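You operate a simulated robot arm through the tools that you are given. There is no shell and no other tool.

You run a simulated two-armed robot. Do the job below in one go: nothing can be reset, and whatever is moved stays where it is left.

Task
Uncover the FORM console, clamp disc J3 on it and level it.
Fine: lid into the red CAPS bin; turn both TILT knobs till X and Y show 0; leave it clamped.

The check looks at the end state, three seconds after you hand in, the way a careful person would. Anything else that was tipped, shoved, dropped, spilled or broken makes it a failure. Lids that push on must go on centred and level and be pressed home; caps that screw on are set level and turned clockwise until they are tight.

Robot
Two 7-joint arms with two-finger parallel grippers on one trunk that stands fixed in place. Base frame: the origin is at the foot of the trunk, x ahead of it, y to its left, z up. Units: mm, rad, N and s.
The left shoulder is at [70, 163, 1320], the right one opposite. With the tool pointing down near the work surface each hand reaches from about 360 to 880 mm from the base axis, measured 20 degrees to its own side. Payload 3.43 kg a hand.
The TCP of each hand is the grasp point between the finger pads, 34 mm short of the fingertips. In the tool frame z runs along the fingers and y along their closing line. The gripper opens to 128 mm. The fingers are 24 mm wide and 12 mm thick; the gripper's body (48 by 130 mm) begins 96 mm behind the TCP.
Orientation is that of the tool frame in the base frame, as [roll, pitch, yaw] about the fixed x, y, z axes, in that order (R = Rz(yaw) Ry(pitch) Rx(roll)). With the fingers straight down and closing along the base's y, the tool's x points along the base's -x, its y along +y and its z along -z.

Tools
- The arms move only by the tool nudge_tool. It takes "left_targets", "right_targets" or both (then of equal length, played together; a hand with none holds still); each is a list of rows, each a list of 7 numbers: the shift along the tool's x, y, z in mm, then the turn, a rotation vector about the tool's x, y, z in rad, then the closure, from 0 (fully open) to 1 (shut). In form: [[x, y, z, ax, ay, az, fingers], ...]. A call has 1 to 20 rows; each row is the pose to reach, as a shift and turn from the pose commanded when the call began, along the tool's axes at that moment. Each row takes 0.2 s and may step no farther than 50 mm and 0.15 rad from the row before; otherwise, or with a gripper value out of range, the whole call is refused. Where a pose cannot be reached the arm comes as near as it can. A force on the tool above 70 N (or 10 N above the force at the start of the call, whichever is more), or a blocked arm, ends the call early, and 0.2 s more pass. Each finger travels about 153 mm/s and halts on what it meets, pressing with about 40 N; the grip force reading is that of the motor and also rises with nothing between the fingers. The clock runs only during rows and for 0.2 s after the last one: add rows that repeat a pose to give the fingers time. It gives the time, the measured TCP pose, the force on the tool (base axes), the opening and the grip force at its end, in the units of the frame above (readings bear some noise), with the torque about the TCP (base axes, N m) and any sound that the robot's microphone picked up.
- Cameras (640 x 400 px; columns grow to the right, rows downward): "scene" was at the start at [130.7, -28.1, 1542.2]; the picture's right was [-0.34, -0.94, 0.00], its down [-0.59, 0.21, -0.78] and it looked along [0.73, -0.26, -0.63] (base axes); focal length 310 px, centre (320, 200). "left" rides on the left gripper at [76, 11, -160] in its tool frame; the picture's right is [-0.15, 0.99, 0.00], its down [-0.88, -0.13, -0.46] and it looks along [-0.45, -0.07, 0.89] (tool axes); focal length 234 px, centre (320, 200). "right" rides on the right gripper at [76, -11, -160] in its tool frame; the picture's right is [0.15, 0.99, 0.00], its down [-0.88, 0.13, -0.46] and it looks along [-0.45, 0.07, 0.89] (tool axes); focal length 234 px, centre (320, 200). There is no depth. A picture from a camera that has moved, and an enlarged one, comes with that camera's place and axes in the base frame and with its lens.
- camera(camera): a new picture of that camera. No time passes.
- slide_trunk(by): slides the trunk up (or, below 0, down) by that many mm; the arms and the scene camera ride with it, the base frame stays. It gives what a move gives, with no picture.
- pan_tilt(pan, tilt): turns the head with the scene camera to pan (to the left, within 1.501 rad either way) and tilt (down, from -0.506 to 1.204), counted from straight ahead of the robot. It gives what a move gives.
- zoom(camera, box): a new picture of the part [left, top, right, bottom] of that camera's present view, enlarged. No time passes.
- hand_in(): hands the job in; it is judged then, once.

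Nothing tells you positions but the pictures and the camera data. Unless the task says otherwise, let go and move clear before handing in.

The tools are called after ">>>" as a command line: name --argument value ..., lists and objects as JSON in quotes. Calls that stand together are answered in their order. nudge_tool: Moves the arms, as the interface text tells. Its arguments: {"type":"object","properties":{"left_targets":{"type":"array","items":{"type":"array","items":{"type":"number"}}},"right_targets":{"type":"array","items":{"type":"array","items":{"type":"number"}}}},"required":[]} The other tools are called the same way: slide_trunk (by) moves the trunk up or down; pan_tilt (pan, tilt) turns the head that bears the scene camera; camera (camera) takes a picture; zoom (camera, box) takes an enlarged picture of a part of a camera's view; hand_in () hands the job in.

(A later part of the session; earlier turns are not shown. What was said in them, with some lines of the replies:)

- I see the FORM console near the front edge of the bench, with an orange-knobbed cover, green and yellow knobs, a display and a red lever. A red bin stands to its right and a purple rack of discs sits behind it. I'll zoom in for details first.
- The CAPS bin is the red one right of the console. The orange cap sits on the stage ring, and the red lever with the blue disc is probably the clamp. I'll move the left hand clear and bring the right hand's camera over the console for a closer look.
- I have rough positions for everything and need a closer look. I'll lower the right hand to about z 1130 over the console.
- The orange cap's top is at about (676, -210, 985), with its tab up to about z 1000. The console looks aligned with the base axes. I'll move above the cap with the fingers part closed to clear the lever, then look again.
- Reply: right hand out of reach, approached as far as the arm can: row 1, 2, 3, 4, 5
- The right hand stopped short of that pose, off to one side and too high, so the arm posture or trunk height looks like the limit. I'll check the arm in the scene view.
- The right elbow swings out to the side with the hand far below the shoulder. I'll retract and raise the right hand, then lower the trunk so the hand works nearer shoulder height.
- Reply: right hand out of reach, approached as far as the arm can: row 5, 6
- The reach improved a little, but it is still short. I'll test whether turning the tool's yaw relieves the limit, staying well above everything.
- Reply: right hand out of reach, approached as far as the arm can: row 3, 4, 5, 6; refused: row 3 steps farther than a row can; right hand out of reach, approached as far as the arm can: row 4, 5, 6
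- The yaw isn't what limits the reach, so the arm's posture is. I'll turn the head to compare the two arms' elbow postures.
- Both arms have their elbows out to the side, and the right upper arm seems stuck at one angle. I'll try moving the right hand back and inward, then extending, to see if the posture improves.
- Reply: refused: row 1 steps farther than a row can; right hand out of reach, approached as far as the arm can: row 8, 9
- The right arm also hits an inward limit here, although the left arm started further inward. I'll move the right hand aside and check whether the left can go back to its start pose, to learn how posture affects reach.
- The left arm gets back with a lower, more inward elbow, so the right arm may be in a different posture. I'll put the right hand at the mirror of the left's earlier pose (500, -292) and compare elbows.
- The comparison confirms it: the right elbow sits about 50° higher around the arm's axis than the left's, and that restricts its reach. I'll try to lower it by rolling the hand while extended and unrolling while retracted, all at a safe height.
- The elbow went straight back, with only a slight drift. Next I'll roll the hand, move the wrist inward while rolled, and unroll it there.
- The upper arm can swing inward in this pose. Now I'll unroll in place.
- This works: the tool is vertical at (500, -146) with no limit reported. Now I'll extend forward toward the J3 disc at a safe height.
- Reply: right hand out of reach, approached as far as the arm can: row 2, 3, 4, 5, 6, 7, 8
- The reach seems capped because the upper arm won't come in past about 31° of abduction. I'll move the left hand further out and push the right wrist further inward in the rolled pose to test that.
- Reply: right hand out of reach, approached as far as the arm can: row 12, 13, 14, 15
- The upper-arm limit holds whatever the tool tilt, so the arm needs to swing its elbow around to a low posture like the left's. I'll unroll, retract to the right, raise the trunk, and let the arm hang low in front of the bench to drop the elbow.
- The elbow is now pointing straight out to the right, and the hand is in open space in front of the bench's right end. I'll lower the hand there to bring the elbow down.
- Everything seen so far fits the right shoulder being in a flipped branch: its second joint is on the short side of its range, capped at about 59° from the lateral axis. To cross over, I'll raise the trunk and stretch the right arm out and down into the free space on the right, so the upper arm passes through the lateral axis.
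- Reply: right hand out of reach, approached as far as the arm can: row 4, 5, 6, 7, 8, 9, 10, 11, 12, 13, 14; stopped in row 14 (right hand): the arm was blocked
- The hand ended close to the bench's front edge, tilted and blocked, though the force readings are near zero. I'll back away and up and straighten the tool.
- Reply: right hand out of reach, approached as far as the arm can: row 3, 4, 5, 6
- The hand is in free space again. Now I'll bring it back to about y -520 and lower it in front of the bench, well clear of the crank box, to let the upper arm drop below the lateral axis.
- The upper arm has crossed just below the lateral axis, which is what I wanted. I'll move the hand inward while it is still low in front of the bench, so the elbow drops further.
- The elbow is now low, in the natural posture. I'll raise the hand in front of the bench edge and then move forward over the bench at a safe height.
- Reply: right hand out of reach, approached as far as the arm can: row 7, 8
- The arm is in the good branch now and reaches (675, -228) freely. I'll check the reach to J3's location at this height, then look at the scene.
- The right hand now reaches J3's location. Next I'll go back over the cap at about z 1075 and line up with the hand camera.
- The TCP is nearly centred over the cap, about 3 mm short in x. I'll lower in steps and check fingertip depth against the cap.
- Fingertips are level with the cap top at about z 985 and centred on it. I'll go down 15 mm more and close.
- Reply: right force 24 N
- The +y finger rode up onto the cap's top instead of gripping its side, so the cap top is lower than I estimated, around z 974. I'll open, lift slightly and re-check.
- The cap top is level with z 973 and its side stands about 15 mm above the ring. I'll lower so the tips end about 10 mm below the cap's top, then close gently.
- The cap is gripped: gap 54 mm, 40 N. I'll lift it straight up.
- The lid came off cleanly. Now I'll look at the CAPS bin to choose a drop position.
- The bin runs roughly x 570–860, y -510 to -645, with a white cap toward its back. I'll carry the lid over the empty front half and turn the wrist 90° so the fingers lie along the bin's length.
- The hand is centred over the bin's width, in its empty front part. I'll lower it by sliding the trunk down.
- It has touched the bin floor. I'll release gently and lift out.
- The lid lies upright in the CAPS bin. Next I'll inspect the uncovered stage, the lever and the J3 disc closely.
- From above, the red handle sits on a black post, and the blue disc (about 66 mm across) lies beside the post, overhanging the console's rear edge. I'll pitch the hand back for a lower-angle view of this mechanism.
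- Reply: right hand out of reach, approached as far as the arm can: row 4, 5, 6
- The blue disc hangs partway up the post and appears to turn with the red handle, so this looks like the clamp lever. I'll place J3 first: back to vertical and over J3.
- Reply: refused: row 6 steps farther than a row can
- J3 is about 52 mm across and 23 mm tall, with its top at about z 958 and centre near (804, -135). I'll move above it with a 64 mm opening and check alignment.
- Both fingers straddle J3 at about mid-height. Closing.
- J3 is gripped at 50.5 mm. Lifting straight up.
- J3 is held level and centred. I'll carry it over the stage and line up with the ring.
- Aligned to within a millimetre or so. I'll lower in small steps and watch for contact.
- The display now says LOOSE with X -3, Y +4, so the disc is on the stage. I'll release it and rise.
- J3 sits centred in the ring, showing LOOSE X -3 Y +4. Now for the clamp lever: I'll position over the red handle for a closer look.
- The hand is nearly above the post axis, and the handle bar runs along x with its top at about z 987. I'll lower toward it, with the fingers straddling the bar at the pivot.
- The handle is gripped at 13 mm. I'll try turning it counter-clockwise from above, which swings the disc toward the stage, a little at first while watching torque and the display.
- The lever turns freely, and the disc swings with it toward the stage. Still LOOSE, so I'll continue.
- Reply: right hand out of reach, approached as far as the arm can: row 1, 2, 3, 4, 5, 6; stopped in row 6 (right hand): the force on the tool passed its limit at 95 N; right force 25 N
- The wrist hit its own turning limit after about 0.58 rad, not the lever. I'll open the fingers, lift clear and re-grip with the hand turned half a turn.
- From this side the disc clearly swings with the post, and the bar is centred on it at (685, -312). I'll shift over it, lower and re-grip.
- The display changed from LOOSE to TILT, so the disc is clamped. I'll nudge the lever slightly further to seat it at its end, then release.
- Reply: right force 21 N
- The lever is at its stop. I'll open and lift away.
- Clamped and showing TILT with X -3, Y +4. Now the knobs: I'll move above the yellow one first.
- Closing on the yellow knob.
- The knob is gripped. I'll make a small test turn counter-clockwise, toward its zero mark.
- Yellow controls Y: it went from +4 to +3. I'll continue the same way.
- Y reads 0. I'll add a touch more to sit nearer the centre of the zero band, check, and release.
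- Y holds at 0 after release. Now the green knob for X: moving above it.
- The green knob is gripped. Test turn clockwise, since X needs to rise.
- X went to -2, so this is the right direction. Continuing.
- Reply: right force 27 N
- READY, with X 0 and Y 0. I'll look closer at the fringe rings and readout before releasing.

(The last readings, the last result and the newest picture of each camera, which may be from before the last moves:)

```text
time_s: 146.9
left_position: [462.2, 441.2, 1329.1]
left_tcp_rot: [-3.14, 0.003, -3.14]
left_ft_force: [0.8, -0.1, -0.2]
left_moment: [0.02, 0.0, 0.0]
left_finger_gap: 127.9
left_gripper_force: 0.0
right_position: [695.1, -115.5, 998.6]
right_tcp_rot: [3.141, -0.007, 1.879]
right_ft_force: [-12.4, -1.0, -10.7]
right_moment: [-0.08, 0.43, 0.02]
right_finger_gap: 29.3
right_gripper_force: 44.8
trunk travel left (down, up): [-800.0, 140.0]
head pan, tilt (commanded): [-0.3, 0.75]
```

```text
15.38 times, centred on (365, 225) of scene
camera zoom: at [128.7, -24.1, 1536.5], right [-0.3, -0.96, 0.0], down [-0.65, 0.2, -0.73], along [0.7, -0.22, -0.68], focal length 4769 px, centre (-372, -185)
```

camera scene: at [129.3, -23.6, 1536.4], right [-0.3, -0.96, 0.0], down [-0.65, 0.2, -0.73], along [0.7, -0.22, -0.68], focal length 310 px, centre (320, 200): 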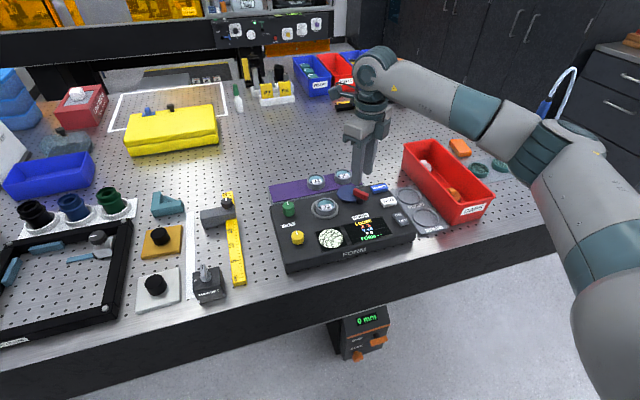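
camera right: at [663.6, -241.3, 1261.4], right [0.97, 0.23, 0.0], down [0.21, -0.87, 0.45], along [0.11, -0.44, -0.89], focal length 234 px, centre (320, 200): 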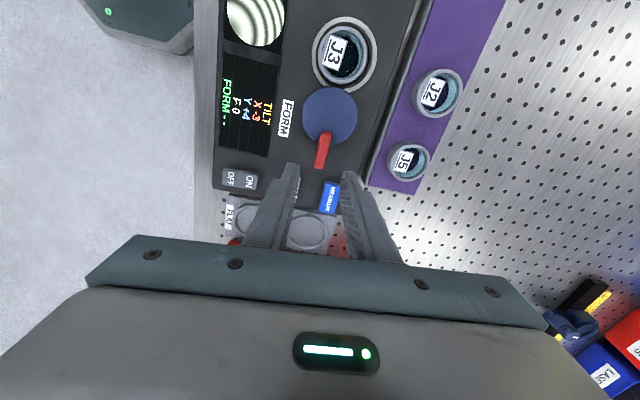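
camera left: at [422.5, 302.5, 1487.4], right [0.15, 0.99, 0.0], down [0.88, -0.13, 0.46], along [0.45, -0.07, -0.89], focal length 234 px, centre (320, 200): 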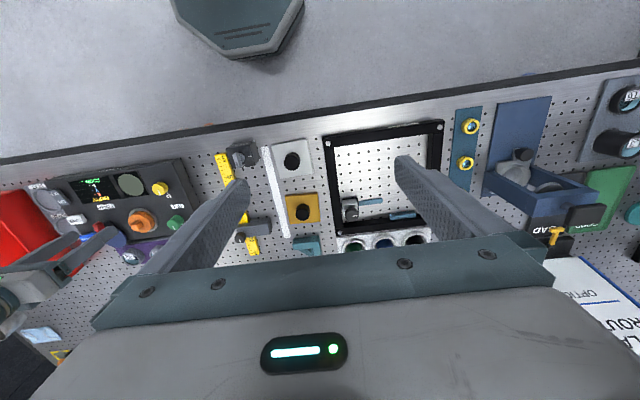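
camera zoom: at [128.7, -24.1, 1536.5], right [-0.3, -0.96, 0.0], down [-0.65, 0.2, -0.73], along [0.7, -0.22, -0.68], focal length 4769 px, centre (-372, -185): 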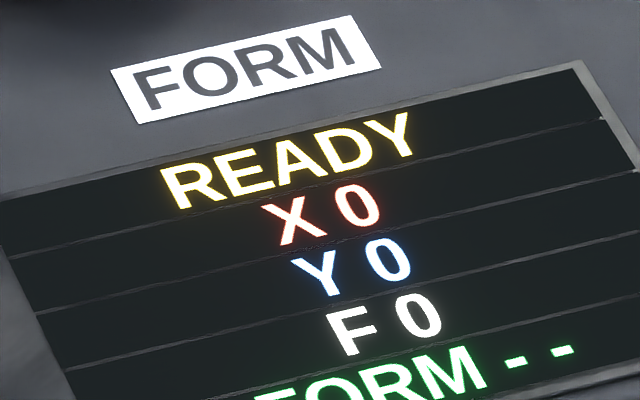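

The rings look centred. I'll relieve the side load, release and rise.

>>> nudge_tool --right_targets '[[0.3, -1, 1, 0, 0, 0, 0.85], [0.3, -1, 1, 0, 0, 0, 0.78], [0.3, -1, 1, 0, 0, 0, 0.7], [0.3, -1, 1, 0, 0, 0, 0.62], [0.3, -1, 1, 0, 0, 0, 0.6], [0.3, -1, -15, 0, 0, 0, 0.6], [0.3, -1, -50, 0, 0, 0, 0.6], [0.3, -1, -95, 0, 0, 0, 0.6], [0.3, -1, -140, 0, 0, 0, 0.6], [0.3, -1, -140, 0, 0, 0, 0.6]]'

>>> zoom --camera "scene" --box '[265, 165, 415, 275]'

>>> zoom --camera "scene" --box '[345, 212, 385, 238]'

```text
time_s: 149.1
left_position: [462.1, 442.5, 1329.7]
left_tcp_rot: [-3.139, 0.0, -3.139]
left_ft_force: [0.5, -0.4, -0.7]
left_moment: [0.0, 0.02, -0.01]
left_finger_gap: 127.9
left_gripper_force: 0.0
right_position: [695.2, -117.5, 1138.8]
right_tcp_rot: [-3.141, -0.003, 1.881]
right_ft_force: [0.6, -0.4, -0.5]
right_moment: [0.01, 0.02, -0.01]
right_finger_gap: 51.1
right_gripper_force: 0.1
trunk travel left (down, up): [-800.0, 140.0]
head pan, tilt (commanded): [-0.3, 0.75]
```

```text
3.64 times, centred on (340, 220) of scene
camera zoom: at [129.6, -23.9, 1536.4], right [-0.3, -0.96, 0.0], down [-0.65, 0.2, -0.73], along [0.7, -0.22, -0.68], focal length 1127 px, centre (247, 127)
```

zoom: 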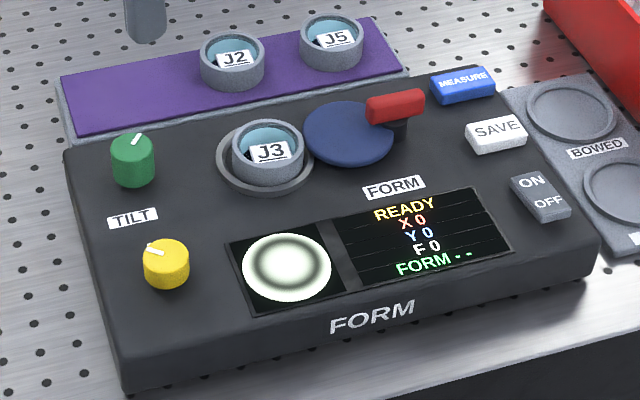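

```text
15.38 times, centred on (365, 225) of scene
camera zoom: at [129.6, -23.9, 1536.4], right [-0.3, -0.96, 0.0], down [-0.65, 0.2, -0.73], along [0.7, -0.22, -0.68], focal length 4769 px, centre (-372, -185)
```

zoom: 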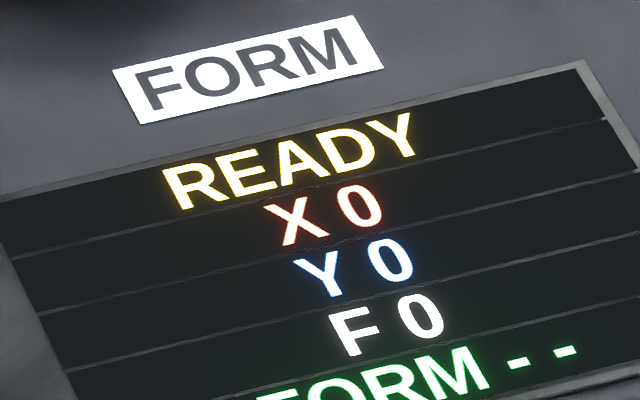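

The display holds READY, X 0, Y 0, with the lever in the clamped position. I'll move the hand clear and check the whole bench.

>>> nudge_tool --right_targets '[[0, 0, -45, 0, 0, 0, 0.6], [-24, -34, -62, 0, 0, 0, 0.6], [-48, -68, -70, 0, 0, 0, 0.5], [-72, -102, -80, 0, 0, 0, 0.4], [-96, -136, -90, 0, 0, 0, 0.3], [-120, -170, -100, 0, 0, 0, 0.3], [-144, -204, -100, 0, 0, 0, 0.3], [-144, -204, -100, 0, 0, 0, 0.3]]'

>>> camera --camera "scene"

>>> zoom --camera "scene" --box '[265, 165, 415, 275]'

>>> zoom --camera "scene" --box '[380, 120, 520, 240]'

```text
time_s: 150.9
left_position: [462.1, 443.7, 1329.7]
left_tcp_rot: [-3.14, -0.001, -3.139]
left_ft_force: [0.2, 0.3, 0.0]
left_moment: [0.0, -0.06, 0.02]
left_finger_gap: 128.1
left_gripper_force: 0.1
right_position: [544.9, -318.3, 1236.5]
right_tcp_rot: [3.14, -0.004, 1.88]
right_ft_force: [0.3, 0.5, 0.0]
right_moment: [0.01, 0.01, 0.02]
right_finger_gap: 89.5
right_gripper_force: 0.0
trunk travel left (down, up): [-800.0, 140.0]
head pan, tilt (commanded): [-0.3, 0.75]
```

```text
taken
camera scene: at [129.9, -22.8, 1536.4], right [-0.3, -0.96, 0.0], down [-0.65, 0.2, -0.73], along [0.7, -0.22, -0.68], focal length 310 px, centre (320, 200)
```

scene: 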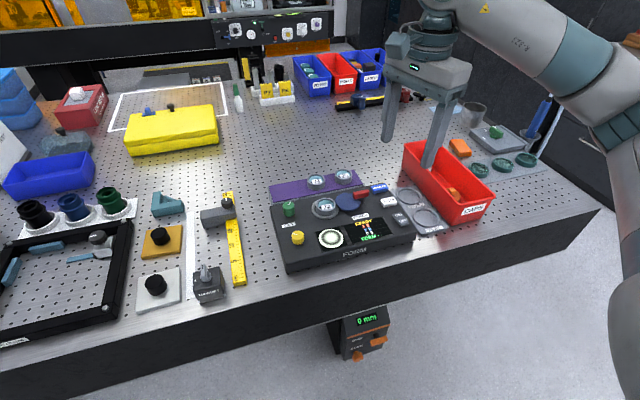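

```text
3.64 times, centred on (340, 220) of scene
camera zoom: at [129.9, -22.8, 1536.4], right [-0.3, -0.96, 0.0], down [-0.65, 0.2, -0.73], along [0.7, -0.22, -0.68], focal length 1127 px, centre (247, 127)
```

zoom: 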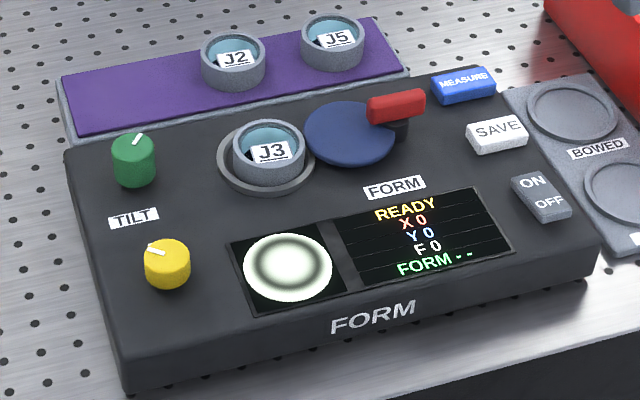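

```text
3.33 times, centred on (450, 180) of scene
camera zoom: at [129.9, -22.8, 1536.4], right [-0.3, -0.96, 0.0], down [-0.65, 0.2, -0.73], along [0.7, -0.22, -0.68], focal length 1033 px, centre (-113, 267)
```

zoom: 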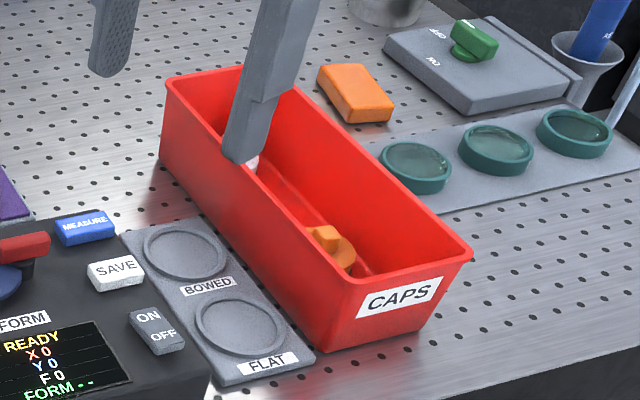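

J3 is clamped on the stage and the display reads READY, X 0, Y 0. The orange lid is in the CAPS bin, nothing else on the bench looks moved, and both hands are clear. Handing in.

>>> hand_in

```text
The job is handed in.
```

The FORM console is uncovered, and disc J3 is clamped on its stage and levelled. The job is handed in; I don't have the verdict yet.

- **Lid:** the orange lid is upright in the red CAPS bin, next to the white cap that was already there.
- **Clamp:** the red lever is turned to its stop and left there.
- **Level:** both TILT knobs are set. The display still read READY with X 0 and Y 0 after I let go and moved clear.

The force limit tripped once, at 95 N, while I was turning the lever. The cause was the wrist reaching its turning limit, not the lever jamming. I re-gripped and finished the turn, and nothing showed damage.

Earlier, while working the right arm into a posture that could reach the console, the hand stopped close to the bench's front edge. The force readings were near zero, and nothing on the bench moved.
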